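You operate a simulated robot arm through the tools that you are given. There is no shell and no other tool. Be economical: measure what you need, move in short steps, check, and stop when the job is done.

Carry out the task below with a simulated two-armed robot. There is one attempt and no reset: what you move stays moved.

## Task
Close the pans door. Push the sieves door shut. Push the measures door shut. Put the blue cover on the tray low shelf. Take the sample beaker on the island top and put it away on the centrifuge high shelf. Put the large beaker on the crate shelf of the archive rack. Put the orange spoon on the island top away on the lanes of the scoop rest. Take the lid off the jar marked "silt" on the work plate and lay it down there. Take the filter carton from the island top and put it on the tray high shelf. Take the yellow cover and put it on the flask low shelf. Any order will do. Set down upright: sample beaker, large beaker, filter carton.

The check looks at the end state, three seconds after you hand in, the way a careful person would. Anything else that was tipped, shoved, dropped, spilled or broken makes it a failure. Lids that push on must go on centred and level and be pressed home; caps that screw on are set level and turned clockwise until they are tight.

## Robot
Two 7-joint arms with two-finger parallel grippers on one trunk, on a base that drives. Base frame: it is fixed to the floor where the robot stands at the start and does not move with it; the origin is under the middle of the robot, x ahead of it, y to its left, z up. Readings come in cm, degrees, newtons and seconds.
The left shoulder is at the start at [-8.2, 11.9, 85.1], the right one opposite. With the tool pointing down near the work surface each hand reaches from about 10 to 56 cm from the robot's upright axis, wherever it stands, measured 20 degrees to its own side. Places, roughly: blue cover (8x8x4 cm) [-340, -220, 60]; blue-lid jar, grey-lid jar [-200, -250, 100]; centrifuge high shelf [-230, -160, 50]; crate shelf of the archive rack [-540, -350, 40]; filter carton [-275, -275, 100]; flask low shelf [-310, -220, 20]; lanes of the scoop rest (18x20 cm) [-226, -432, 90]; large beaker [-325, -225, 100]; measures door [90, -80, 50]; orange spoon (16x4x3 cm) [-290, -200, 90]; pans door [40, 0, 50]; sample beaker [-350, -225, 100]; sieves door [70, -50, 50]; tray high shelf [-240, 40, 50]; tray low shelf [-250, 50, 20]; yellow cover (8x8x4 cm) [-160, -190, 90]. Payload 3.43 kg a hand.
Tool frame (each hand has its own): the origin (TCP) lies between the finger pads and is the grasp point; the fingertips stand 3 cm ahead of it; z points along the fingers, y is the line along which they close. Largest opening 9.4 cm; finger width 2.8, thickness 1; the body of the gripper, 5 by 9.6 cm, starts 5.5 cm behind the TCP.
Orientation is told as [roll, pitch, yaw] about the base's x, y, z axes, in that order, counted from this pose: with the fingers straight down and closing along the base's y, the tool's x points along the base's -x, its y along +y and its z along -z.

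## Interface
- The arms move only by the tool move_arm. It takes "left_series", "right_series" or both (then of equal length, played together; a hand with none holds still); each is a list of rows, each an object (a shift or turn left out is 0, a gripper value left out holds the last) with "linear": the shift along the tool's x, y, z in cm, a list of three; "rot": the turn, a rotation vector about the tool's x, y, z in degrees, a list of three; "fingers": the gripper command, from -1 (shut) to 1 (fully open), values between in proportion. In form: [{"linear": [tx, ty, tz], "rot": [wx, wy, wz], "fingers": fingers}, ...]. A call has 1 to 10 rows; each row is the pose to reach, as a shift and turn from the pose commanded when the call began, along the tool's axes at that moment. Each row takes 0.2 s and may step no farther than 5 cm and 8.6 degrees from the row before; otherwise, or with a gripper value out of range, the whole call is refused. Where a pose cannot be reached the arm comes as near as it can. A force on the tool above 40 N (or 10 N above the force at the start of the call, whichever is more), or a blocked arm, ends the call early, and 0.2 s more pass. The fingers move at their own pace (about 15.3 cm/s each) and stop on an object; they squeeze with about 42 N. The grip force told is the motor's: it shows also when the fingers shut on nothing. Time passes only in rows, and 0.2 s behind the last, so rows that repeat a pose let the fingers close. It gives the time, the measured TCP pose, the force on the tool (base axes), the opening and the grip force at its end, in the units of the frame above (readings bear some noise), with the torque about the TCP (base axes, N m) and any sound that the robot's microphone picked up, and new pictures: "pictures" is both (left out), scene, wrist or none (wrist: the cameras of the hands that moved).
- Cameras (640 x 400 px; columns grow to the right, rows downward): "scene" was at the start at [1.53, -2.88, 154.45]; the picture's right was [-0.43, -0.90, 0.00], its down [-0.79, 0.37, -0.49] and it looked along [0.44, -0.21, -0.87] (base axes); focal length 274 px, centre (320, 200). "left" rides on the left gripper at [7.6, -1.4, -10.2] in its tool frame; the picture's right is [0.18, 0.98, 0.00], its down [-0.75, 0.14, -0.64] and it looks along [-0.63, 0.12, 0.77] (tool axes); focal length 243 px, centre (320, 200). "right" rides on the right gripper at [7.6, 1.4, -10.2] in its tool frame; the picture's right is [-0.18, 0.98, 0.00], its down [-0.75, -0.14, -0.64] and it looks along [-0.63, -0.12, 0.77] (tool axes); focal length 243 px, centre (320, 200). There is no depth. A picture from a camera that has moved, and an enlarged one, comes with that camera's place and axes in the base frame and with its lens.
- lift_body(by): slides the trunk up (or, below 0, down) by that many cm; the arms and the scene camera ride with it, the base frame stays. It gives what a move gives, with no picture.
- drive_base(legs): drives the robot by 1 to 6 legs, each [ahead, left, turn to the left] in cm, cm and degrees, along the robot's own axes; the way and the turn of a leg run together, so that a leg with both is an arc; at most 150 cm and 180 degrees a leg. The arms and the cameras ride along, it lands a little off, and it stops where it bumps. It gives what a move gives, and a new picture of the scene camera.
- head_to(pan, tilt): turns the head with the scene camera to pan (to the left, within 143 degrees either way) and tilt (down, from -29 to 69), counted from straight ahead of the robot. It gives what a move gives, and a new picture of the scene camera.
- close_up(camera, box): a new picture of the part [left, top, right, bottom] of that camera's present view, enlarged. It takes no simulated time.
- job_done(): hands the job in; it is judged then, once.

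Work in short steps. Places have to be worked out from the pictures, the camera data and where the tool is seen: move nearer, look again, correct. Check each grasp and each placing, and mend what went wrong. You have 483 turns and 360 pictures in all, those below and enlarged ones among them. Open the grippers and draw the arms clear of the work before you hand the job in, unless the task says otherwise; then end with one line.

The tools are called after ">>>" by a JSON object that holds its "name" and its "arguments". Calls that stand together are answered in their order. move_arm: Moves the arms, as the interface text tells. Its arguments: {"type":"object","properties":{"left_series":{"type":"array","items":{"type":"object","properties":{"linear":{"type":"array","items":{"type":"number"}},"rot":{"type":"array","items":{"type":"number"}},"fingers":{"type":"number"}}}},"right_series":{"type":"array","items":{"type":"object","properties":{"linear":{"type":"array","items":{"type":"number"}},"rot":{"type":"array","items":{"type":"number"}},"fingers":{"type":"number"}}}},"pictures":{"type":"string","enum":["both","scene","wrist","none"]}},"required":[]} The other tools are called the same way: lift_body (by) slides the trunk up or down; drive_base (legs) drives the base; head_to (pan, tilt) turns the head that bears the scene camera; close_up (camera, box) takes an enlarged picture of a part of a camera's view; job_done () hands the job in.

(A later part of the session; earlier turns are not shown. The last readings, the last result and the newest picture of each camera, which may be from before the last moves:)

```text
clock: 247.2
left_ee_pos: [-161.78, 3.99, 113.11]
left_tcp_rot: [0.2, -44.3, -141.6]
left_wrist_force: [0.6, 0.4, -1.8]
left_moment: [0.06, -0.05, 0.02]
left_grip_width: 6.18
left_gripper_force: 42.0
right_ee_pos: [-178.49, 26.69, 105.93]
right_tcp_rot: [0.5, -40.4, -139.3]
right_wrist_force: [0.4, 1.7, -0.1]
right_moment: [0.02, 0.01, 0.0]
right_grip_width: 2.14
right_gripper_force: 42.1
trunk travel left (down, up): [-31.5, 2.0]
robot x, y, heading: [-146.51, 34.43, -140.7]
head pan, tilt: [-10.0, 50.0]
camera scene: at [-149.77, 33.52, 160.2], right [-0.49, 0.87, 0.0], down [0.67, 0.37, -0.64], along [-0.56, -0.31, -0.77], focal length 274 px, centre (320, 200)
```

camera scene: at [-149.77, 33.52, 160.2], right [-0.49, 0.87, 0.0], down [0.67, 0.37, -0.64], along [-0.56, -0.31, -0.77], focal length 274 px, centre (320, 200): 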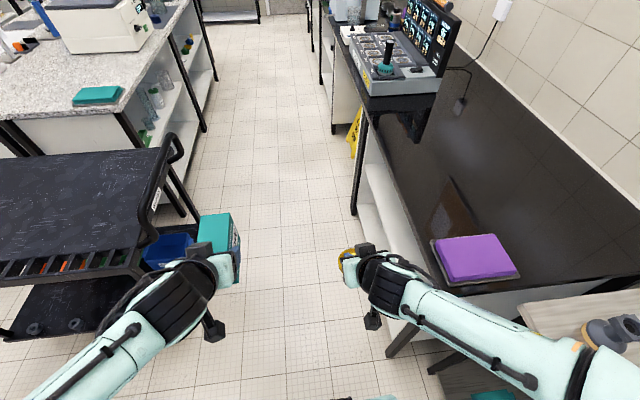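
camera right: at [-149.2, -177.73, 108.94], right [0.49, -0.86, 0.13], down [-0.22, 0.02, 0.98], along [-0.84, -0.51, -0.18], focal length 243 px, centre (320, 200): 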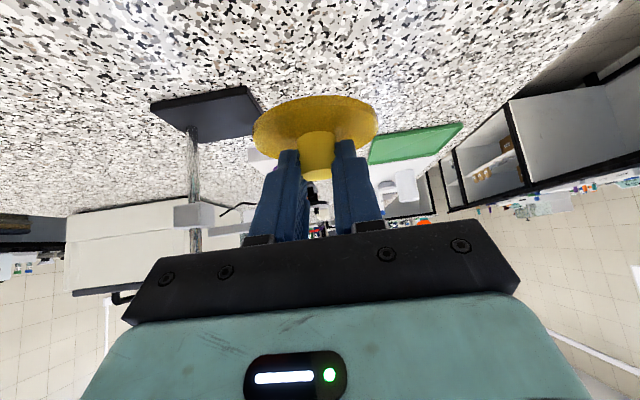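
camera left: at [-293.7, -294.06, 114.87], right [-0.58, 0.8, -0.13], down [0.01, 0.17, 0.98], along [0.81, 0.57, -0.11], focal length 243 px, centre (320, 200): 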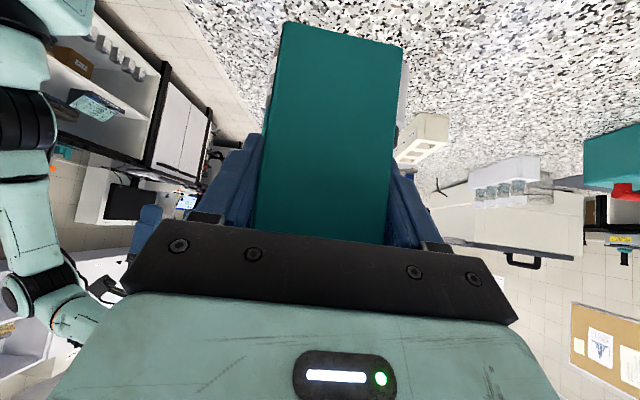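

Look toward the tray shelf.

>>> {"name": "head_to", "arguments": {"pan": -40, "tilt": 45}}

```text
clock: 248.1
left_ee_pos: [-161.75, 4.1, 113.17]
left_tcp_rot: [0.2, -44.3, -141.5]
left_wrist_force: [0.6, 0.4, -2.2]
left_moment: [0.06, -0.07, -0.01]
left_grip_width: 6.16
left_gripper_force: 42.2
right_ee_pos: [-178.51, 26.78, 106.06]
right_tcp_rot: [0.5, -40.4, -139.4]
right_wrist_force: [0.2, -1.1, 0.6]
right_moment: [-0.03, -0.03, -0.04]
right_grip_width: 2.16
right_gripper_force: 41.9
trunk travel left (down, up): [-31.5, 2.0]
robot x, y, heading: [-146.31, 34.1, -140.4]
head pan, tilt: [-40.0, 45.0]
camera scene: at [-151.18, 37.37, 160.89], right [0.01, 1.0, 0.0], down [0.71, -0.01, -0.71], along [-0.71, 0.01, -0.71], focal length 274 px, centre (320, 200)
```

scene: 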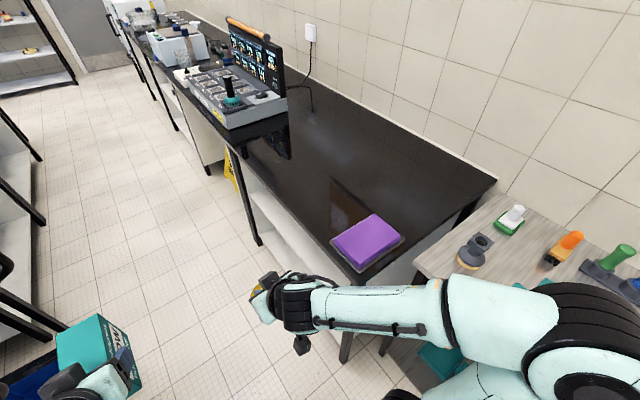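

Shift left 17 (away from counter), turn right to face the counter, and lower the trunk.

>>> {"name": "drive_base", "arguments": {"legs": [[0, 17, 0], [0, 0, -92.6]]}}

>>> {"name": "lift_body", "arguments": {"by": -26}}

>>> {"name": "head_to", "arguments": {"pan": 25, "tilt": 40}}

```text
clock: 254.2
left_ee_pos: [-165.65, 38.34, 113.29]
left_tcp_rot: [0.2, -44.3, 125.8]
left_wrist_force: [0.0, -0.2, -2.3]
left_moment: [-0.08, -0.07, 0.01]
left_grip_width: 6.16
left_gripper_force: 41.4
right_ee_pos: [-142.15, 53.93, 105.97]
right_tcp_rot: [0.4, -40.4, 128.0]
right_wrist_force: [0.1, -0.1, -0.8]
right_moment: [-0.02, 0.03, -0.02]
right_grip_width: 2.15
right_gripper_force: 41.8
trunk travel left (down, up): [-31.5, 2.0]
robot x, y, heading: [-136.05, 21.53, 126.7]
head pan, tilt: [-40.0, 45.0]
camera scene: at [-132.7, 26.01, 160.89], right [1.0, -0.06, 0.0], down [-0.04, -0.71, -0.71], along [0.04, 0.71, -0.71], focal length 274 px, centre (320, 200)
```

scene: 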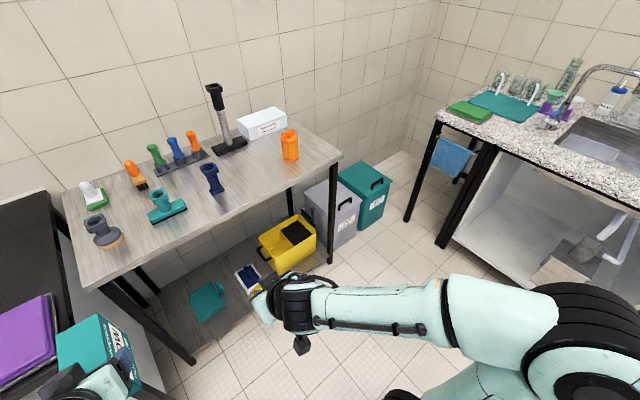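

```text
clock: 256.8
left_ee_pos: [-165.52, 38.14, 87.11]
left_tcp_rot: [0.2, -44.3, 125.7]
left_wrist_force: [-0.4, -0.6, -1.9]
left_moment: [-0.06, -0.04, -0.01]
left_grip_width: 6.19
left_gripper_force: 42.5
right_ee_pos: [-142.1, 53.9, 79.95]
right_tcp_rot: [0.5, -40.4, 128.0]
right_wrist_force: [0.4, 1.3, -1.1]
right_moment: [0.02, -0.01, 0.01]
right_grip_width: 2.15
right_gripper_force: 42.2
trunk travel left (down, up): [-5.5, 28.0]
robot x, y, heading: [-135.51, 21.51, 126.7]
head pan, tilt: [-40.0, 45.0]
```

```text
clock: 258.2
left_ee_pos: [-165.69, 38.23, 87.2]
left_tcp_rot: [0.2, -44.3, 125.7]
left_wrist_force: [-0.5, 0.5, -1.5]
left_moment: [-0.05, -0.04, 0.02]
left_grip_width: 6.2
left_gripper_force: 42.2
right_ee_pos: [-142.13, 53.95, 79.97]
right_tcp_rot: [0.5, -40.4, 128.0]
right_wrist_force: [-0.9, 0.4, -0.8]
right_moment: [0.0, 0.01, 0.0]
right_grip_width: 2.15
right_gripper_force: 42.1
trunk travel left (down, up): [-5.5, 28.0]
robot x, y, heading: [-135.82, 21.43, 126.6]
head pan, tilt: [25.0, 40.0]
camera scene: at [-142.87, 24.94, 134.38], right [0.48, 0.88, 0.0], down [0.57, -0.31, -0.77], along [-0.67, 0.37, -0.64], focal length 274 px, centre (320, 200)
```

scene: 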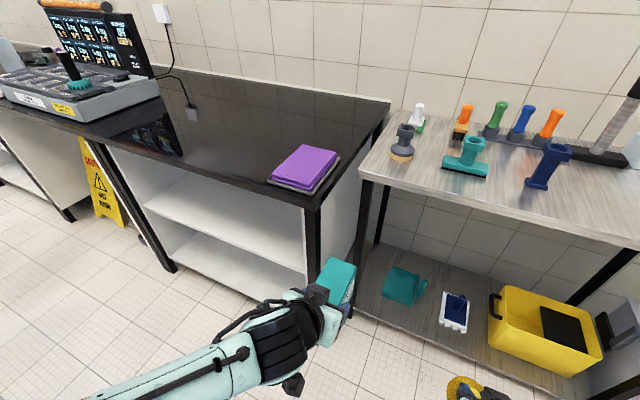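

>>> {"name": "close_up", "arguments": {"camera": "scene", "box": [80, 110, 340, 320]}}

```text
1.90 times, centred on (210, 215) of scene
camera zoom: at [-142.87, 24.94, 134.38], right [0.48, 0.88, 0.0], down [0.57, -0.31, -0.77], along [-0.67, 0.37, -0.64], focal length 521 px, centre (530, 171)
```

zoom: 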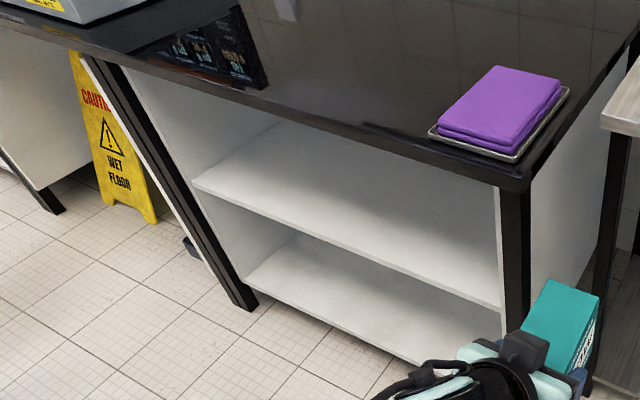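

Tray bay spans N −213…−128, front plane U≈−155, two empty shelves. Drive left 56 and 7 ahead in front of it.

>>> {"name": "drive_base", "arguments": {"legs": [[8, 0, 0], [0, 56, 0]]}}

```text
clock: 264.3
left_ee_pos: [-216.0, 10.38, 87.14]
left_tcp_rot: [0.3, -44.3, 126.1]
left_wrist_force: [-0.5, -0.8, -1.9]
left_moment: [-0.05, -0.03, 0.03]
left_grip_width: 6.2
left_gripper_force: 42.1
right_ee_pos: [-192.63, 26.18, 80.06]
right_tcp_rot: [0.4, -40.5, 128.5]
right_wrist_force: [-0.4, -0.7, -0.8]
right_moment: [-0.05, 0.01, -0.01]
right_grip_width: 2.12
right_gripper_force: 42.4
trunk travel left (down, up): [-5.5, 28.0]
robot x, y, heading: [-186.32, -5.91, 127.0]
head pan, tilt: [25.0, 40.0]
camera scene: at [-193.11, -2.83, 134.38], right [0.47, 0.88, 0.0], down [0.57, -0.3, -0.77], along [-0.68, 0.36, -0.64], focal length 274 px, centre (320, 200)
```

scene: 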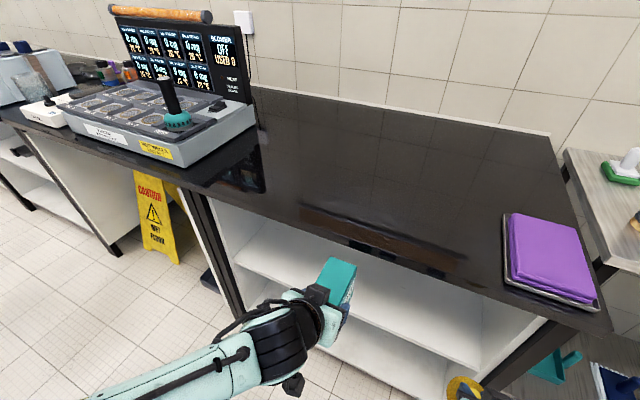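

Lower the left hand 26 cm in front of the shelf opening.

>>> {"name": "move_arm", "arguments": {"left_series": [{"linear": [3, 0, 3.1]}, {"linear": [6, 0, 6.2]}, {"linear": [9.1, 0, 9.3]}, {"linear": [12.1, 0, 12.3]}, {"linear": [15.2, 0, 15.4]}, {"linear": [18.2, 0, 18.5]}], "pictures": "both"}}

```text
clock: 265.7
left_ee_pos: [-216.24, 10.81, 61.0]
left_tcp_rot: [0.1, -44.2, 126.3]
left_wrist_force: [0.2, 0.3, -2.0]
left_moment: [-0.05, -0.05, 0.0]
left_grip_width: 6.2
left_gripper_force: 42.0
left hand out of reach, approached as far as the arm can: row 5, 6
right_ee_pos: [-192.64, 26.13, 79.99]
right_tcp_rot: [0.4, -40.4, 128.5]
right_wrist_force: [-0.1, -0.2, 0.1]
right_moment: [0.01, -0.01, -0.04]
right_grip_width: 2.11
right_gripper_force: 41.0
trunk travel left (down, up): [-5.5, 28.0]
robot x, y, heading: [-186.05, -6.21, 126.9]
head pan, tilt: [25.0, 40.0]
camera scene: at [-193.14, -2.81, 134.37], right [0.47, 0.88, 0.0], down [0.57, -0.3, -0.77], along [-0.68, 0.36, -0.64], focal length 274 px, centre (320, 200)
camera left: at [-207.68, 1.46, 62.88], right [-0.71, -0.69, -0.13], down [-0.17, -0.01, 0.99], along [-0.68, 0.73, -0.11], focal length 243 px, centre (320, 200)
```

scene: 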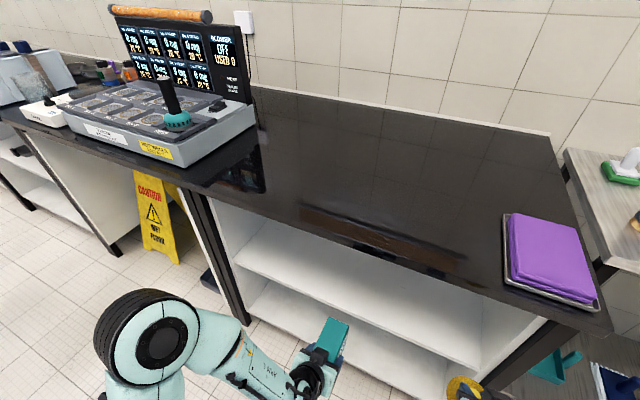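
left: 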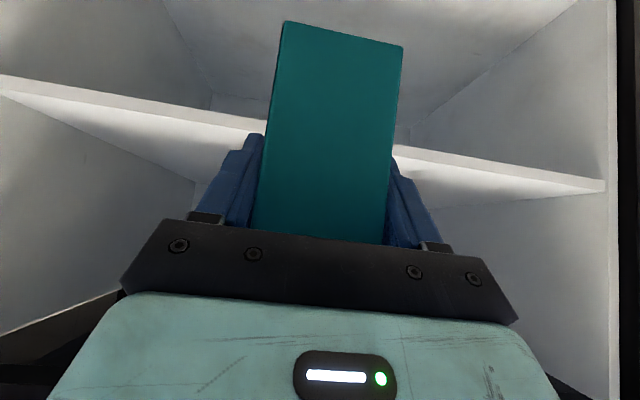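

Shelf surface z≈51.6; carton bottom ≈54. Retract/lower the right hand, then drive ahead 12 cm.

>>> {"name": "move_arm", "arguments": {"right_series": [{"linear": [3, 0, 0.4]}, {"linear": [6, 0, 0.8]}, {"linear": [9, 0, 1.3]}, {"linear": [10.5, 0, 1.6]}], "pictures": "none"}}

>>> {"name": "drive_base", "arguments": {"legs": [[12, 0, 0]]}}

```text
clock: 266.7
left_ee_pos: [-216.26, 10.79, 61.16]
left_tcp_rot: [0.3, -44.0, 126.1]
left_wrist_force: [0.6, -0.1, -1.7]
left_moment: [-0.02, -0.03, 0.0]
left_grip_width: 6.2
left_gripper_force: 42.0
right_ee_pos: [-191.43, 23.31, 74.99]
right_tcp_rot: [0.4, -40.2, 128.4]
right_wrist_force: [0.0, 0.4, -0.1]
right_moment: [-0.03, -0.01, -0.01]
right_grip_width: 2.17
right_gripper_force: 41.8
right hand out of reach, approached as far as the arm can: row 2, 3, 4
trunk travel left (down, up): [-5.5, 28.0]
robot x, y, heading: [-186.31, -6.29, 127.1]
head pan, tilt: [25.0, 40.0]
```

```text
clock: 267.9
left_ee_pos: [-223.31, 20.35, 61.06]
left_tcp_rot: [0.3, -44.1, 125.9]
left_wrist_force: [-1.2, -0.1, -2.7]
left_moment: [-0.05, -0.03, 0.01]
left_grip_width: 6.19
left_gripper_force: 42.0
right_ee_pos: [-198.43, 32.92, 74.98]
right_tcp_rot: [0.5, -40.3, 128.2]
right_wrist_force: [-0.2, -0.5, 0.8]
right_moment: [-0.04, 0.01, 0.0]
right_grip_width: 2.14
right_gripper_force: 42.5
trunk travel left (down, up): [-5.5, 28.0]
robot x, y, heading: [-193.1, 3.31, 127.1]
head pan, tilt: [25.0, 40.0]
camera scene: at [-200.3, 6.79, 134.37], right [0.47, 0.88, 0.0], down [0.57, -0.3, -0.77], along [-0.68, 0.36, -0.64], focal length 274 px, centre (320, 200)
```

scene: 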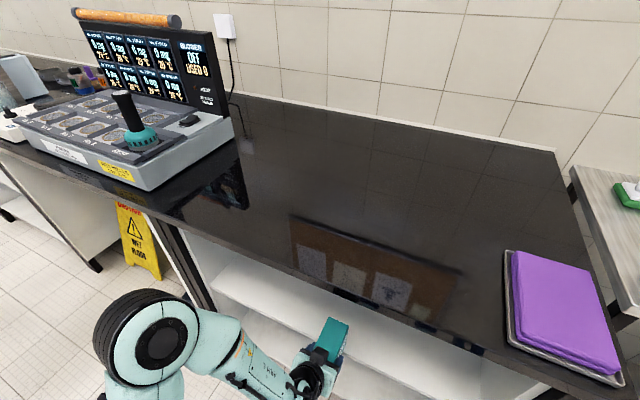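

Extend the left arm 12 cm forward into the shelf.

>>> {"name": "move_arm", "arguments": {"left_series": [{"linear": [-2.15, 0, 2.1]}, {"linear": [-4.3, 0, 4.2]}, {"linear": [-6.45, 0, 6.3]}, {"linear": [-8.6, 0, 8.4]}], "pictures": "both"}}

```text
clock: 268.9
left_ee_pos: [-230.66, 30.06, 60.86]
left_tcp_rot: [0.3, -44.1, 125.9]
left_wrist_force: [-0.9, 0.4, -1.7]
left_moment: [-0.05, -0.05, -0.03]
left_grip_width: 6.21
left_gripper_force: 41.9
right_ee_pos: [-198.39, 32.95, 75.05]
right_tcp_rot: [0.6, -40.4, 128.2]
right_wrist_force: [0.2, -0.1, -0.3]
right_moment: [0.03, 0.04, 0.01]
right_grip_width: 2.16
right_gripper_force: 42.6
trunk travel left (down, up): [-5.5, 28.0]
robot x, y, heading: [-193.36, 3.12, 127.0]
head pan, tilt: [25.0, 40.0]
camera scene: at [-200.28, 6.75, 134.37], right [0.47, 0.88, 0.0], down [0.57, -0.3, -0.77], along [-0.68, 0.36, -0.64], focal length 274 px, centre (320, 200)
camera left: at [-222.08, 20.62, 62.78], right [-0.72, -0.69, -0.12], down [-0.17, -0.01, 0.99], along [-0.68, 0.73, -0.11], focal length 243 px, centre (320, 200)
```

scene: 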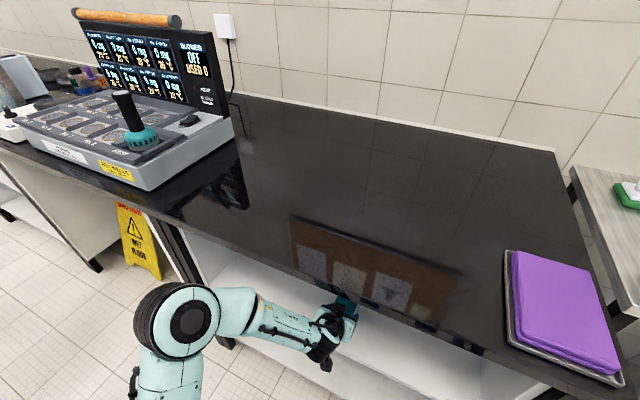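
left: 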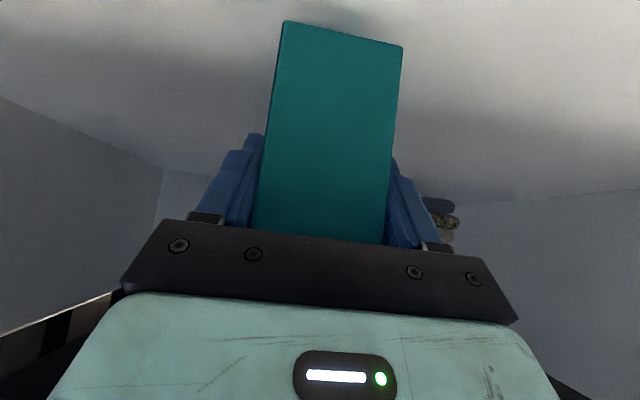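

Over the shelf. Lower slowly to contact.

>>> {"name": "move_arm", "arguments": {"left_series": [{"linear": [0.7, 0, 0.72]}, {"linear": [1.05, 0, 1.08]}, {"linear": [1.4, 0, 1.44]}, {"linear": [1.6, 0, 1.65]}, {"linear": [1.75, 0, 1.8]}, {"linear": [1.95, 0, 2.0]}, {"linear": [2.1, 0, 2.15]}], "pictures": "none"}}

```text
clock: 270.1
left_ee_pos: [-230.55, 30.24, 59.15]
left_tcp_rot: [0.4, -45.0, 125.8]
left_wrist_force: [0.7, -1.4, 10.5]
left_moment: [-0.21, -0.49, -0.07]
left_grip_width: 6.2
left_gripper_force: 42.1
right_ee_pos: [-198.54, 32.85, 74.99]
right_tcp_rot: [0.5, -40.3, 128.3]
right_wrist_force: [0.2, 0.2, -0.5]
right_moment: [0.01, 0.02, -0.03]
right_grip_width: 2.13
right_gripper_force: 41.9
trunk travel left (down, up): [-5.5, 28.0]
robot x, y, heading: [-193.03, 3.65, 126.9]
head pan, tilt: [25.0, 40.0]
stopped in row 5 (left hand): the force on the tool passed its limit at 42 N (the readings are from after the stop); the commanded pose is now the measured one
```

Contact: shelf at z≈52.3. Open and withdraw horizontally.

>>> {"name": "move_arm", "arguments": {"left_series": [{"fingers": 0.9}, {"fingers": 0.9}, {"linear": [2.5, 0, -2.5]}, {"linear": [5.5, 0, -5.5]}, {"linear": [8.5, 0, -8.5]}, {"linear": [11.5, 0, -11.5]}], "pictures": "both"}}

```text
clock: 271.5
left_ee_pos: [-223.29, 20.36, 58.84]
left_tcp_rot: [0.2, -44.9, 125.8]
left_wrist_force: [-0.4, -0.4, -0.2]
left_moment: [-0.02, -0.01, -0.01]
left_grip_width: 8.94
left_gripper_force: 0.1
left hand out of reach, approached as far as the arm can: row 6
right_ee_pos: [-198.39, 32.77, 74.97]
right_tcp_rot: [0.4, -40.3, 128.1]
right_wrist_force: [-0.3, 0.7, 0.0]
right_moment: [-0.01, -0.03, 0.0]
right_grip_width: 2.16
right_gripper_force: 42.1
trunk travel left (down, up): [-5.5, 28.0]
robot x, y, heading: [-192.91, 3.42, 126.8]
head pan, tilt: [25.0, 40.0]
camera scene: at [-200.25, 6.71, 134.38], right [0.47, 0.88, 0.0], down [0.57, -0.3, -0.77], along [-0.68, 0.36, -0.64], focal length 274 px, centre (320, 200)
camera left: at [-214.65, 10.9, 60.59], right [-0.72, -0.69, -0.12], down [-0.16, -0.01, 0.99], along [-0.68, 0.73, -0.1], focal length 243 px, centre (320, 200)
```

scene: 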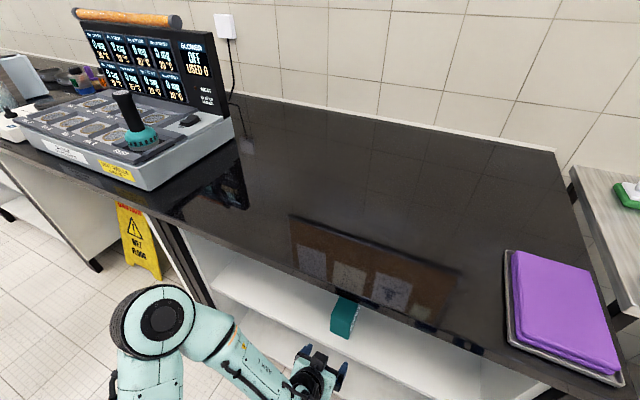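
left: 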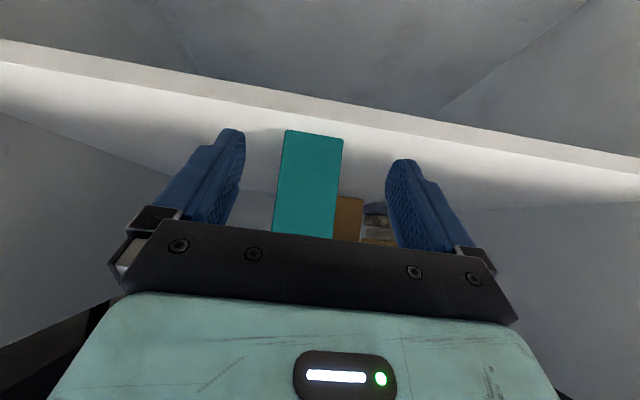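

Carton stands upright on the tray high shelf. Back off, move down the aisle, and turn to face the island's shelves.

>>> {"name": "drive_base", "arguments": {"legs": [[-13, 0, 0], [0, 100, 0], [0, 0, -180]]}}

>>> {"name": "head_to", "arguments": {"pan": -35, "tilt": 30}}

```text
clock: 288.8
left_ee_pos: [-234.98, -82.92, 58.78]
left_tcp_rot: [0.4, -44.6, -49.1]
left_wrist_force: [0.8, -0.5, 0.0]
left_moment: [0.01, -0.01, 0.02]
left_grip_width: 8.91
left_gripper_force: 0.2
right_ee_pos: [-258.68, -97.79, 75.03]
right_tcp_rot: [0.5, -40.3, -46.6]
right_wrist_force: [-0.1, -0.3, -0.7]
right_moment: [0.02, 0.02, 0.03]
right_grip_width: 2.16
right_gripper_force: 42.4
trunk travel left (down, up): [-5.5, 28.0]
robot x, y, heading: [-266.31, -68.89, -48.3]
head pan, tilt: [25.0, 40.0]
camera scene: at [-259.18, -71.54, 134.38], right [-0.39, -0.92, 0.0], down [-0.59, 0.25, -0.77], along [0.7, -0.3, -0.64], focal length 274 px, centre (320, 200)
```

scene: 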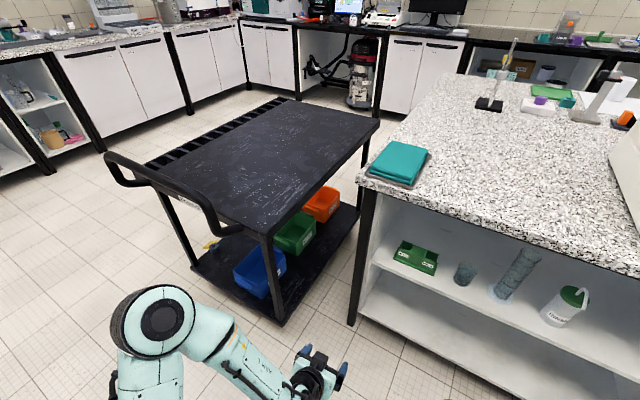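

```text
clock: 290.1
left_ee_pos: [-235.02, -82.96, 58.84]
left_tcp_rot: [0.4, -44.7, -49.1]
left_wrist_force: [0.9, 0.0, -0.8]
left_moment: [-0.02, 0.0, 0.01]
left_grip_width: 8.95
left_gripper_force: 0.0
right_ee_pos: [-258.67, -97.54, 75.13]
right_tcp_rot: [0.5, -40.3, -46.7]
right_wrist_force: [-0.3, 0.4, 0.0]
right_moment: [-0.01, 0.01, -0.03]
right_grip_width: 2.15
right_gripper_force: 41.8
trunk travel left (down, up): [-5.5, 28.0]
robot x, y, heading: [-266.58, -68.67, -48.1]
head pan, tilt: [-35.0, 30.0]
camera scene: at [-265.91, -77.18, 135.91], right [-0.99, -0.12, 0.0], down [-0.06, 0.5, -0.87], along [0.1, -0.86, -0.5], focal length 274 px, centre (320, 200)
```

scene: 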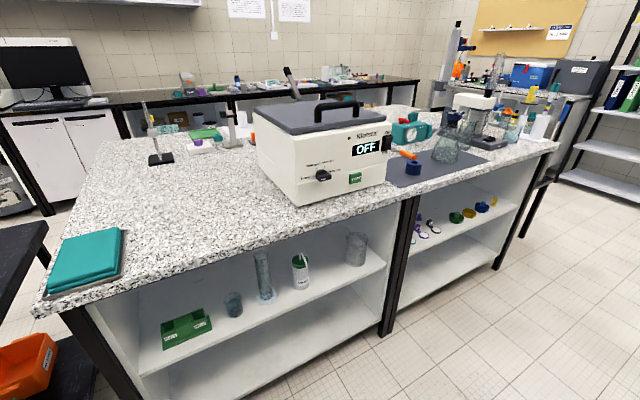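

Two bays: centrifuge bay (left) and flask bay (right), with coloured covers on the flask high shelf. Correct heading and drive right to the flask bay.

>>> {"name": "drive_base", "arguments": {"legs": [[0, 0, -5], [5, -115, 0]]}}

>>> {"name": "head_to", "arguments": {"pan": -5, "tilt": 35}}

```text
clock: 301.2
left_ee_pos: [-329.34, -159.14, 58.78]
left_tcp_rot: [0.4, -44.7, -56.5]
left_wrist_force: [-0.1, 0.1, 0.5]
left_moment: [0.0, 0.0, 0.01]
left_grip_width: 8.92
left_gripper_force: 0.1
right_ee_pos: [-354.78, -170.61, 75.0]
right_tcp_rot: [0.5, -40.3, -54.1]
right_wrist_force: [0.1, -1.2, 0.6]
right_moment: [0.01, -0.01, 0.04]
right_grip_width: 2.14
right_gripper_force: 42.4
trunk travel left (down, up): [-5.5, 28.0]
robot x, y, heading: [-358.69, -140.83, -55.6]
head pan, tilt: [-35.0, 30.0]
camera scene: at [-359.38, -149.46, 135.91], right [-1.0, 0.01, 0.0], down [0.0, 0.5, -0.87], along [-0.01, -0.87, -0.5], focal length 274 px, centre (320, 200)
```

scene: 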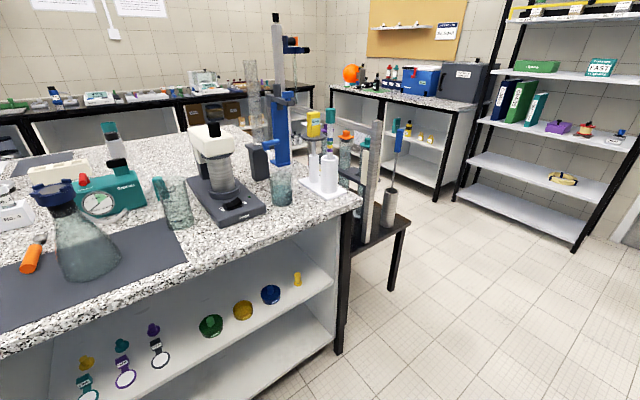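

```text
clock: 302.1
left_ee_pos: [-329.56, -159.17, 58.78]
left_tcp_rot: [0.4, -44.7, -56.5]
left_wrist_force: [-1.1, -0.5, 0.7]
left_moment: [0.0, 0.02, -0.01]
left_grip_width: 8.92
left_gripper_force: 0.1
right_ee_pos: [-354.81, -170.69, 75.07]
right_tcp_rot: [0.4, -40.3, -54.1]
right_wrist_force: [-0.6, 0.1, -1.1]
right_moment: [0.02, 0.02, 0.06]
right_grip_width: 2.19
right_gripper_force: 42.1
trunk travel left (down, up): [-5.5, 28.0]
robot x, y, heading: [-359.09, -141.46, -55.6]
head pan, tilt: [-5.0, 35.0]
camera scene: at [-354.97, -148.08, 135.13], right [-0.87, -0.49, 0.0], down [-0.28, 0.5, -0.82], along [0.4, -0.71, -0.57], focal length 274 px, centre (320, 200)
```

scene: 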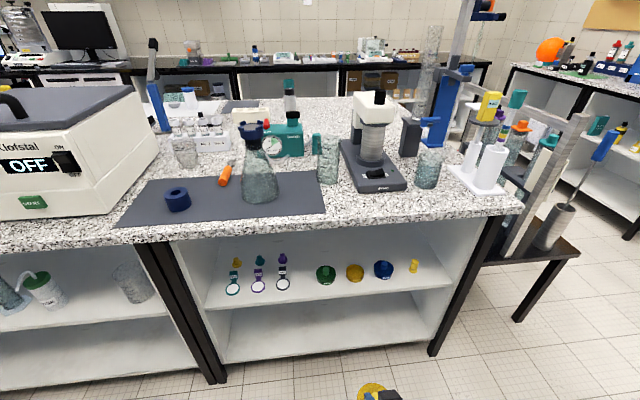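

Flask bay: N −334…−435, front U≈−38, high shelf z≈52, low shelf z≈17–20. Lower the trunk fully and prepare the right hand low, left hand up and back.

>>> {"name": "lift_body", "arguments": {"by": -5.4}}

>>> {"name": "move_arm", "arguments": {"left_series": [{"linear": [-1.5, 0, -3]}, {"linear": [-3, 0, -6]}, {"linear": [-4.5, 0, -9]}, {"linear": [-6, 0, -12]}, {"linear": [-7, 0, -15.4]}, {"linear": [-7, 0, -15.4]}, {"linear": [-7, 0, -15.4]}, {"linear": [-7, 0, -15.4]}, {"linear": [-7, 0, -15.4]}], "right_series": [{"linear": [2, 0, 4]}, {"linear": [4, 0, 8]}, {"linear": [6, 0, 12.3]}, {"linear": [8, 0, 16.6]}, {"linear": [10, 0, 20.9]}, {"linear": [12, 0, 25.2]}, {"linear": [14.4, 0, 29.4]}, {"linear": [16.8, 0, 33.6]}, {"linear": [19, 0, 37.5]}], "pictures": "both"}}

```text
clock: 303.1
left_ee_pos: [-329.08, -159.86, 53.89]
left_tcp_rot: [0.4, -44.5, -56.5]
left_wrist_force: [-0.1, -0.2, 0.8]
left_moment: [-0.01, -0.02, -0.03]
left_grip_width: 8.94
left_gripper_force: 0.0
right_ee_pos: [-354.32, -171.39, 70.29]
right_tcp_rot: [0.4, -39.9, -54.2]
right_wrist_force: [-0.2, 0.4, -1.0]
right_moment: [-0.02, 0.04, 0.0]
right_grip_width: 2.16
right_gripper_force: 41.9
trunk travel left (down, up): [-0.1, 33.4]
robot x, y, heading: [-359.0, -140.9, -55.2]
head pan, tilt: [-5.0, 35.0]
```

```text
clock: 304.8
left_ee_pos: [-331.34, -156.34, 70.44]
left_tcp_rot: [1.5, -43.6, -56.8]
left_wrist_force: [18.8, -2.2, -13.5]
left_moment: [-0.4, 0.1, -0.65]
left_grip_width: 8.94
left_gripper_force: 0.0
left hand out of reach, approached as far as the arm can: row 1, 2, 3, 4, 5, 6, 7, 8
right_ee_pos: [-348.98, -177.71, 37.85]
right_tcp_rot: [1.4, -40.6, -54.5]
right_wrist_force: [1.7, 1.1, 1.2]
right_moment: [-0.01, 0.14, -0.11]
right_grip_width: 2.15
right_gripper_force: 42.7
right hand out of reach, approached as far as the arm can: row 1, 2, 3, 8
trunk travel left (down, up): [-0.1, 33.4]
robot x, y, heading: [-358.94, -141.02, -55.5]
head pan, tilt: [-5.0, 35.0]
stopped in row 8 (left hand): the force on the tool passed its limit at 109 N (the readings are from after the stop); the commanded pose is now the measured one
camera scene: at [-354.28, -149.09, 130.31], right [-0.87, -0.49, 0.0], down [-0.28, 0.5, -0.82], along [0.4, -0.71, -0.57], focal length 274 px, centre (320, 200)
camera right: at [-355.26, -166.97, 40.6], right [0.87, 0.47, 0.14], down [-0.04, -0.22, 0.97], along [0.49, -0.86, -0.17], focal length 243 px, centre (320, 200)
camera left: at [-339.57, -146.94, 72.48], right [0.74, 0.67, -0.11], down [0.16, -0.02, 0.99], along [0.66, -0.75, -0.12], focal length 243 px, centre (320, 200)
```

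scene: 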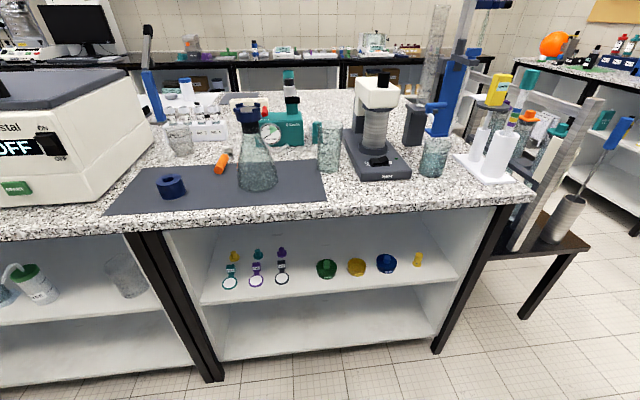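
right: 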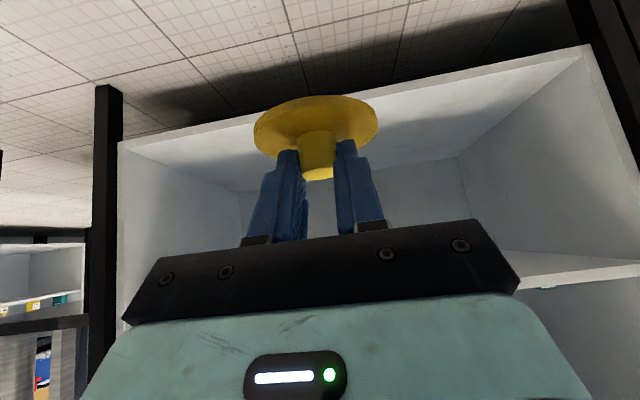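
left: 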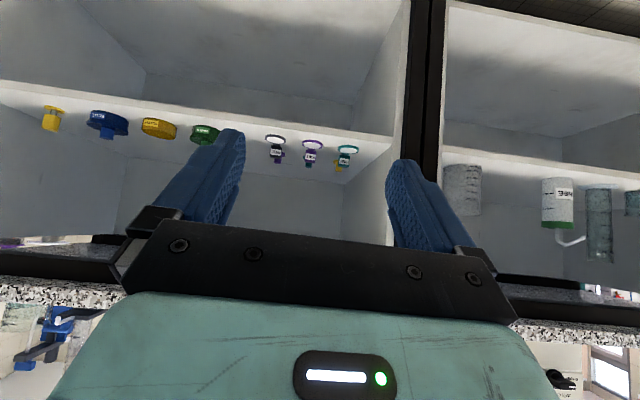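

Left arm is pressing on something (own body); move it forward. Continue lowering the right hand.

>>> {"name": "move_arm", "arguments": {"left_series": [{"linear": [-1.5, 0, 1.4]}, {"linear": [-2.9, 0, 2.8]}, {"linear": [-2.9, 0, 2.8]}], "right_series": [{"linear": [2.4, 0, 2.8]}, {"linear": [4.8, 0, 5.6]}, {"linear": [7.2, 0, 8.3]}], "pictures": "scene"}}

```text
clock: 305.1
left_ee_pos: [-330.83, -156.19, 70.09]
left_tcp_rot: [2.2, -43.1, -57.0]
left_wrist_force: [0.4, 0.9, -0.2]
left_moment: [-0.01, 0.01, -0.01]
left_grip_width: 8.92
left_gripper_force: 0.1
right_ee_pos: [-348.99, -178.08, 37.33]
right_tcp_rot: [1.5, -40.7, -55.1]
right_wrist_force: [-0.4, 0.2, 0.5]
right_moment: [0.0, 0.01, 0.01]
right_grip_width: 2.15
right_gripper_force: 41.4
right hand out of reach, approached as far as the arm can: row 1
trunk travel left (down, up): [-0.1, 33.4]
robot x, y, heading: [-358.87, -140.45, -55.7]
head pan, tilt: [-5.0, 35.0]
stopped in row 1 (left hand): the force on the tool passed its limit at 60 N (the readings are from after the stop); the commanded pose is now the measured one
camera scene: at [-354.25, -149.1, 130.31], right [-0.87, -0.49, 0.0], down [-0.28, 0.5, -0.82], along [0.4, -0.71, -0.57], focal length 274 px, centre (320, 200)
```

scene: 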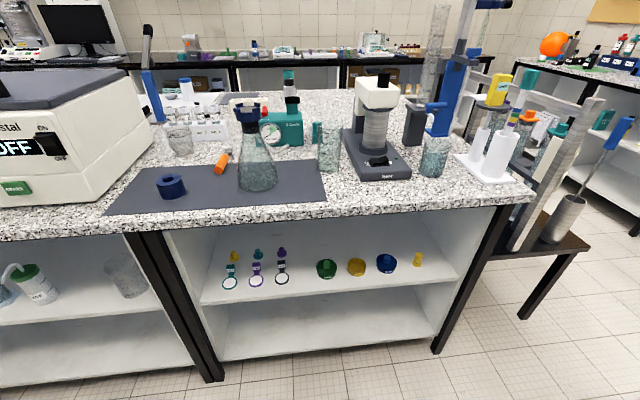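

Look down to see what the left arm touches.

>>> {"name": "head_to", "arguments": {"pan": 10, "tilt": 68}}

```text
clock: 306.0
left_ee_pos: [-330.96, -156.23, 70.09]
left_tcp_rot: [2.2, -43.0, -57.0]
left_wrist_force: [0.3, 0.0, 0.5]
left_moment: [-0.01, 0.0, -0.03]
left_grip_width: 8.93
left_gripper_force: 0.0
right_ee_pos: [-349.16, -178.02, 37.44]
right_tcp_rot: [1.4, -40.8, -55.0]
right_wrist_force: [0.7, 0.4, -0.1]
right_moment: [0.02, -0.04, 0.0]
right_grip_width: 2.12
right_gripper_force: 41.8
trunk travel left (down, up): [-0.1, 33.4]
robot x, y, heading: [-359.05, -140.91, -55.6]
head pan, tilt: [10.0, 68.0]
camera scene: at [-354.61, -145.5, 126.02], right [-0.71, -0.7, 0.0], down [-0.65, 0.66, -0.38], along [0.26, -0.27, -0.93], focal length 274 px, centre (320, 200)
```

scene: 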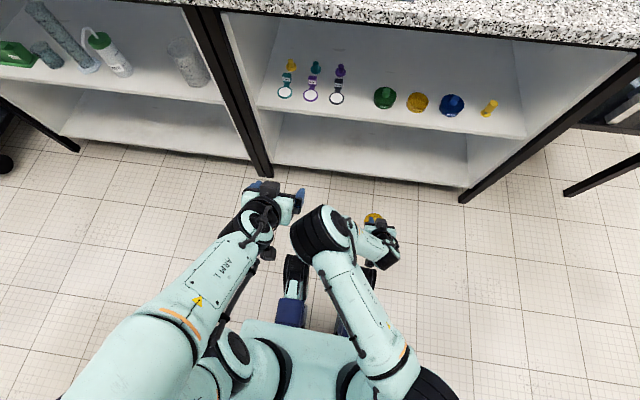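

The left hand is against the right arm's wrist joint. Move left hand to its left and resume lowering the right.

>>> {"name": "move_arm", "arguments": {"left_series": [{"linear": [0, 2.5, -0.5]}, {"linear": [0, 5, -1]}, {"linear": [0, 8, -1]}, {"linear": [0, 10, -1]}], "pictures": "none"}}

>>> {"name": "move_arm", "arguments": {"right_series": [{"linear": [1.8, 0, 2.6]}, {"linear": [3.6, 0, 5.2]}, {"linear": [5.4, 0, 7.8]}, {"linear": [6.5, 0, 9]}], "pictures": "both"}}

```text
clock: 307.0
left_ee_pos: [-322.97, -150.12, 71.37]
left_tcp_rot: [2.3, -43.1, -57.1]
left_wrist_force: [0.3, 0.8, 0.7]
left_moment: [0.01, 0.0, 0.02]
left_grip_width: 8.95
left_gripper_force: 0.0
left hand out of reach, approached as far as the arm can: row 1, 2
right_ee_pos: [-349.08, -178.14, 37.37]
right_tcp_rot: [1.5, -40.9, -55.0]
right_wrist_force: [-0.9, -0.6, 0.1]
right_moment: [0.0, 0.0, -0.01]
right_grip_width: 2.14
right_gripper_force: 42.1
trunk travel left (down, up): [-0.1, 33.4]
robot x, y, heading: [-358.83, -140.79, -55.3]
head pan, tilt: [10.0, 68.0]
```

```text
clock: 308.0
left_ee_pos: [-322.95, -150.05, 71.29]
left_tcp_rot: [2.3, -43.0, -57.0]
left_wrist_force: [0.3, -0.2, 0.6]
left_moment: [-0.01, 0.0, 0.0]
left_grip_width: 8.94
left_gripper_force: 0.0
right_ee_pos: [-345.71, -175.73, 34.13]
right_tcp_rot: [1.2, -41.3, -55.0]
right_wrist_force: [2.1, -32.0, 24.0]
right_moment: [3.7, 2.05, 2.36]
right_grip_width: 2.16
right_gripper_force: 42.5
right hand out of reach, approached as far as the arm can: row 1, 2, 3, 4
trunk travel left (down, up): [-0.1, 33.4]
robot x, y, heading: [-359.02, -140.92, -55.6]
head pan, tilt: [10.0, 68.0]
camera scene: at [-354.61, -145.48, 126.02], right [-0.71, -0.7, 0.0], down [-0.65, 0.66, -0.37], along [0.26, -0.27, -0.93], focal length 274 px, centre (320, 200)
camera right: at [-351.82, -164.79, 36.88], right [0.88, 0.46, 0.14], down [-0.04, -0.21, 0.98], along [0.48, -0.86, -0.16], focal length 243 px, centre (320, 200)
```

scene: 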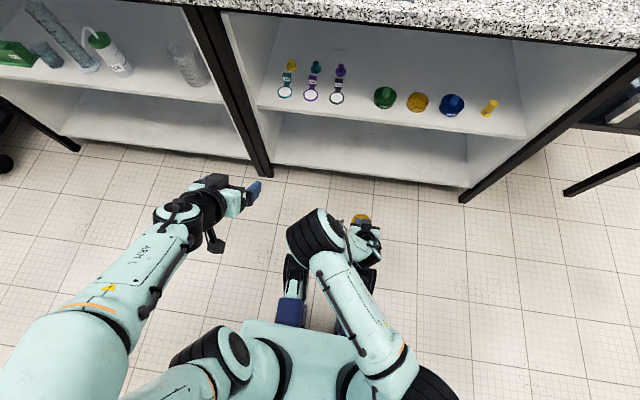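
right: 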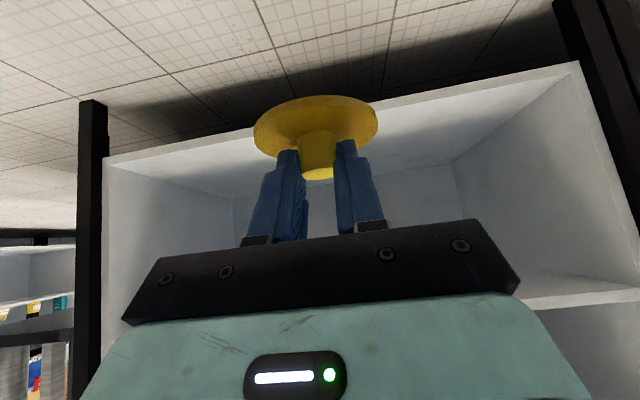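

The right forearm touches the base front. Raise, extend forward/right, then go down.

>>> {"name": "move_arm", "arguments": {"right_series": [{"linear": [-3, -1, -3.3]}, {"linear": [-6, -2, -2]}, {"linear": [-9.5, -4, 1]}, {"linear": [-12.3, -5, 4.1]}, {"linear": [-10, -5.5, 7]}, {"linear": [-7.5, -5.5, 10]}, {"linear": [-5, -5.5, 13]}], "pictures": "both"}}

```text
refused: row 3 steps farther than a row can; nothing moved
```

>>> {"name": "move_arm", "arguments": {"right_series": [{"linear": [-3, -1, -3.3]}, {"linear": [-5.5, -2, -2]}, {"linear": [-8, -3, 0]}, {"linear": [-10.5, -4, 2.2]}, {"linear": [-12.3, -5, 4.1]}, {"linear": [-10, -5.5, 7]}, {"linear": [-7.5, -5.5, 10]}, {"linear": [-5, -5.5, 13]}], "pictures": "both"}}

```text
clock: 309.8
left_ee_pos: [-323.06, -150.22, 71.19]
left_tcp_rot: [2.2, -42.9, -57.0]
left_wrist_force: [-0.3, -1.0, -0.2]
left_moment: [-0.03, 0.0, 0.0]
left_grip_width: 8.9
left_gripper_force: 0.1
right_ee_pos: [-341.9, -182.2, 36.77]
right_tcp_rot: [1.5, -40.7, -55.1]
right_wrist_force: [-0.6, 0.1, -0.5]
right_moment: [-0.01, 0.02, -0.02]
right_grip_width: 2.18
right_gripper_force: 42.0
right hand out of reach, approached as far as the arm can: row 5, 6, 7, 8
trunk travel left (down, up): [-0.1, 33.4]
robot x, y, heading: [-358.99, -141.08, -55.4]
head pan, tilt: [10.0, 68.0]
camera scene: at [-354.62, -145.49, 126.02], right [-0.71, -0.7, 0.0], down [-0.65, 0.66, -0.37], along [0.26, -0.27, -0.93], focal length 274 px, centre (320, 200)
camera right: at [-348.15, -171.34, 39.62], right [0.88, 0.46, 0.14], down [-0.04, -0.22, 0.98], along [0.48, -0.86, -0.17], focal length 243 px, centre (320, 200)
```

scene: 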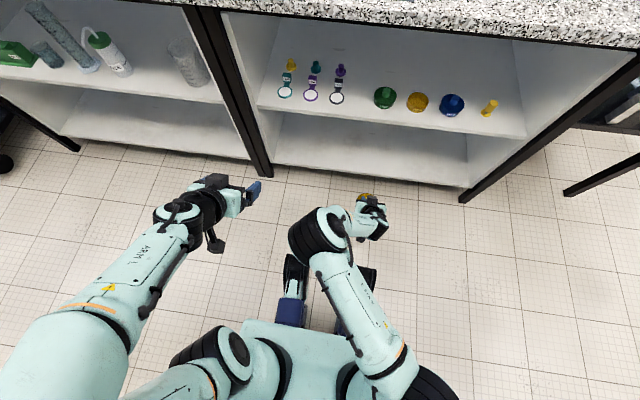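
right: 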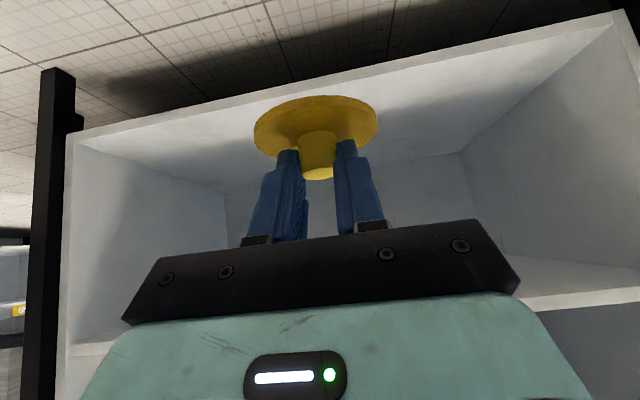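

Try extending further ahead (8 cm) and then lowering.

>>> {"name": "move_arm", "arguments": {"right_series": [{"linear": [-2.9, -1.5, 2.6]}, {"linear": [-5.8, -3, 5.2]}, {"linear": [-3.5, -3, 7.9]}, {"linear": [-1.1, -3, 10.6]}, {"linear": [0.5, -3, 12.5]}], "pictures": "scene"}}

```text
clock: 311.0
left_ee_pos: [-323.11, -150.22, 71.31]
left_tcp_rot: [2.3, -43.0, -57.0]
left_wrist_force: [-0.4, -0.4, 0.4]
left_moment: [-0.01, 0.02, 0.03]
left_grip_width: 8.93
left_gripper_force: 0.0
right_ee_pos: [-339.4, -182.82, 36.79]
right_tcp_rot: [1.5, -40.8, -55.0]
right_wrist_force: [-0.4, -0.5, -0.2]
right_moment: [-0.04, -0.01, 0.0]
right_grip_width: 2.14
right_gripper_force: 42.0
right hand out of reach, approached as far as the arm can: row 1, 2, 3, 4, 5
trunk travel left (down, up): [-0.1, 33.4]
robot x, y, heading: [-358.86, -140.93, -55.7]
head pan, tilt: [10.0, 68.0]
camera scene: at [-354.61, -145.48, 126.02], right [-0.71, -0.7, 0.0], down [-0.65, 0.66, -0.37], along [0.26, -0.27, -0.93], focal length 274 px, centre (320, 200)
```

scene: 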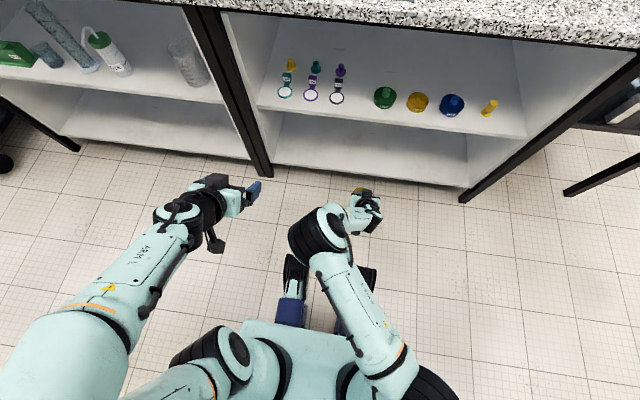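

The arm is in an awkward fold. Try raising the trunk 12 cm and lowering the hand relative to it.

>>> {"name": "lift_body", "arguments": {"by": 12}}

>>> {"name": "move_arm", "arguments": {"right_series": [{"linear": [2.9, 0, 3.3]}, {"linear": [5.8, 0, 6.6]}, {"linear": [8.7, 0, 9.9]}, {"linear": [11.6, 0, 13.2]}, {"linear": [13.5, 0, 15.5]}], "pictures": "scene"}}

```text
clock: 312.5
left_ee_pos: [-323.12, -150.09, 83.12]
left_tcp_rot: [2.2, -43.0, -57.0]
left_wrist_force: [-0.3, 0.3, -0.5]
left_moment: [0.03, 0.03, -0.02]
left_grip_width: 8.95
left_gripper_force: 0.0
right_ee_pos: [-339.84, -182.95, 50.99]
right_tcp_rot: [1.5, -42.5, -55.0]
right_wrist_force: [-0.5, -0.1, 0.4]
right_moment: [0.0, -0.01, 0.01]
right_grip_width: 2.15
right_gripper_force: 42.1
trunk travel left (down, up): [-12.1, 21.4]
robot x, y, heading: [-358.94, -140.73, -55.4]
head pan, tilt: [10.0, 68.0]
```

```text
clock: 313.7
left_ee_pos: [-323.22, -150.15, 83.18]
left_tcp_rot: [2.2, -43.1, -57.0]
left_wrist_force: [0.8, -0.1, -0.7]
left_moment: [-0.02, -0.01, -0.03]
left_grip_width: 8.95
left_gripper_force: 0.1
right_ee_pos: [-339.47, -175.6, 46.4]
right_tcp_rot: [1.5, -42.5, -55.0]
right_wrist_force: [-0.3, 0.4, -0.5]
right_moment: [0.01, -0.02, 0.0]
right_grip_width: 2.14
right_gripper_force: 42.4
right hand out of reach, approached as far as the arm can: row 1, 2, 3, 4, 5
trunk travel left (down, up): [-12.1, 21.4]
robot x, y, heading: [-358.99, -140.56, -55.3]
head pan, tilt: [10.0, 68.0]
camera scene: at [-356.57, -142.62, 138.18], right [-0.71, -0.7, 0.0], down [-0.65, 0.66, -0.37], along [0.26, -0.27, -0.93], focal length 274 px, centre (320, 200)
```

scene: 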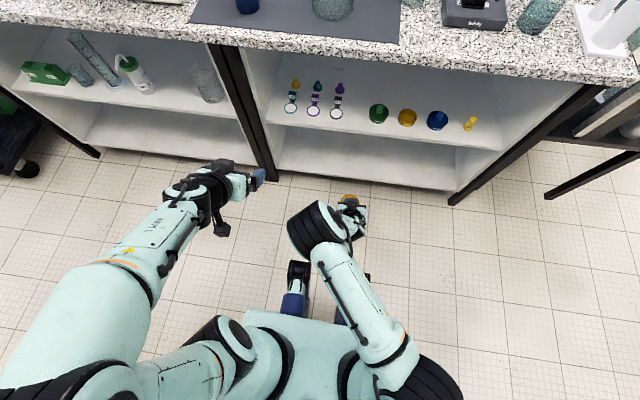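

The hand has drifted inward (lateral −4). Move it right by 12 to its own side, then lower.

>>> {"name": "move_arm", "arguments": {"right_series": [{"linear": [-1, -4, -1.5]}, {"linear": [-3, -8, -1]}, {"linear": [-5, -12, 0]}, {"linear": [-6, -14, 1]}, {"linear": [-3.5, -15, 4]}, {"linear": [-0.6, -15, 7.3]}, {"linear": [2.3, -15, 10.6]}], "pictures": "scene"}}

```text
clock: 315.3
left_ee_pos: [-323.17, -150.12, 83.18]
left_tcp_rot: [2.1, -43.0, -57.0]
left_wrist_force: [0.0, 0.2, 0.5]
left_moment: [0.01, 0.0, 0.02]
left_grip_width: 8.94
left_gripper_force: 0.2
right_ee_pos: [-345.07, -179.76, 49.72]
right_tcp_rot: [1.6, -42.6, -55.1]
right_wrist_force: [-0.2, 0.5, -0.5]
right_moment: [0.03, 0.0, -0.01]
right_grip_width: 2.15
right_gripper_force: 42.2
right hand out of reach, approached as far as the arm can: row 2, 3, 4, 5, 6, 7
trunk travel left (down, up): [-12.1, 21.4]
robot x, y, heading: [-358.85, -141.08, -55.5]
head pan, tilt: [10.0, 68.0]
camera scene: at [-356.57, -142.63, 138.18], right [-0.71, -0.7, 0.0], down [-0.65, 0.66, -0.37], along [0.26, -0.27, -0.93], focal length 274 px, centre (320, 200)
```

scene: 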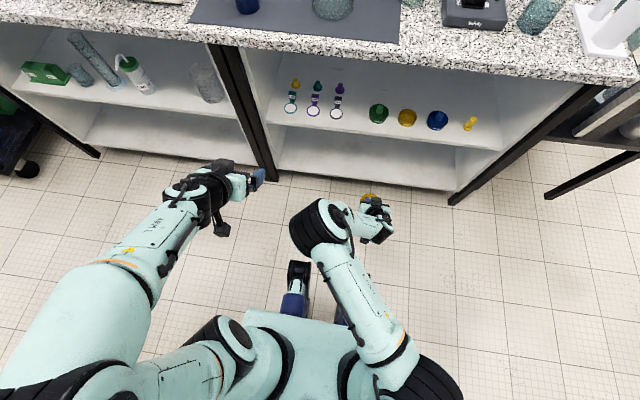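

Recover the arm: go up and outward first.

>>> {"name": "move_arm", "arguments": {"right_series": [{"linear": [-3, -1, -3.5]}, {"linear": [-6, -2, -7]}, {"linear": [-9, -3, -10.5]}, {"linear": [-12, -4, -14]}, {"linear": [-15, -6, -17.5]}, {"linear": [-18, -9, -20]}, {"linear": [-19, -12, -21]}, {"linear": [-19, -16, -21]}], "pictures": "scene"}}

```text
refused: row 5 steps farther than a row can; nothing moved
```

>>> {"name": "move_arm", "arguments": {"right_series": [{"linear": [-3, -1, -3.5]}, {"linear": [-6, -2, -7]}, {"linear": [-9, -3, -10.5]}, {"linear": [-12, -4, -14]}, {"linear": [-15, -5, -17.3]}, {"linear": [-17, -8, -20]}, {"linear": [-18, -12, -21]}, {"linear": [-18, -16, -21]}], "pictures": "scene"}}

```text
clock: 317.1
left_ee_pos: [-323.09, -150.09, 83.22]
left_tcp_rot: [2.2, -43.0, -57.0]
left_wrist_force: [-0.2, 0.6, -0.2]
left_moment: [-0.01, 0.02, 0.01]
left_grip_width: 8.93
left_gripper_force: 0.1
right_ee_pos: [-359.28, -188.91, 77.71]
right_tcp_rot: [1.3, -42.7, -55.0]
right_wrist_force: [-0.1, 0.5, -0.8]
right_moment: [-0.03, 0.0, 0.01]
right_grip_width: 2.17
right_gripper_force: 42.1
right hand out of reach, approached as far as the arm can: row 8
trunk travel left (down, up): [-12.1, 21.4]
robot x, y, heading: [-358.66, -140.8, -55.7]
head pan, tilt: [10.0, 68.0]
camera scene: at [-356.59, -142.65, 138.17], right [-0.71, -0.7, 0.0], down [-0.65, 0.66, -0.37], along [0.26, -0.27, -0.93], focal length 274 px, centre (320, 200)
```

scene: 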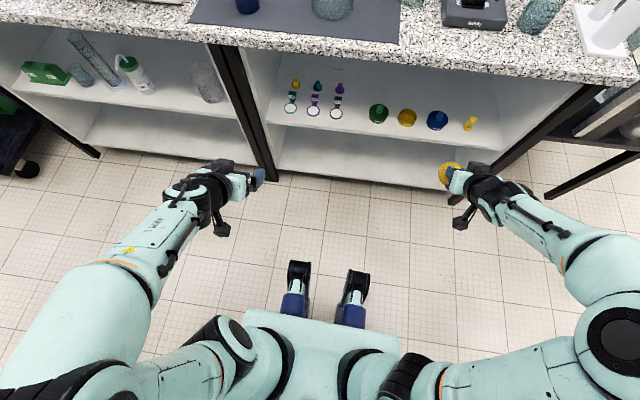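

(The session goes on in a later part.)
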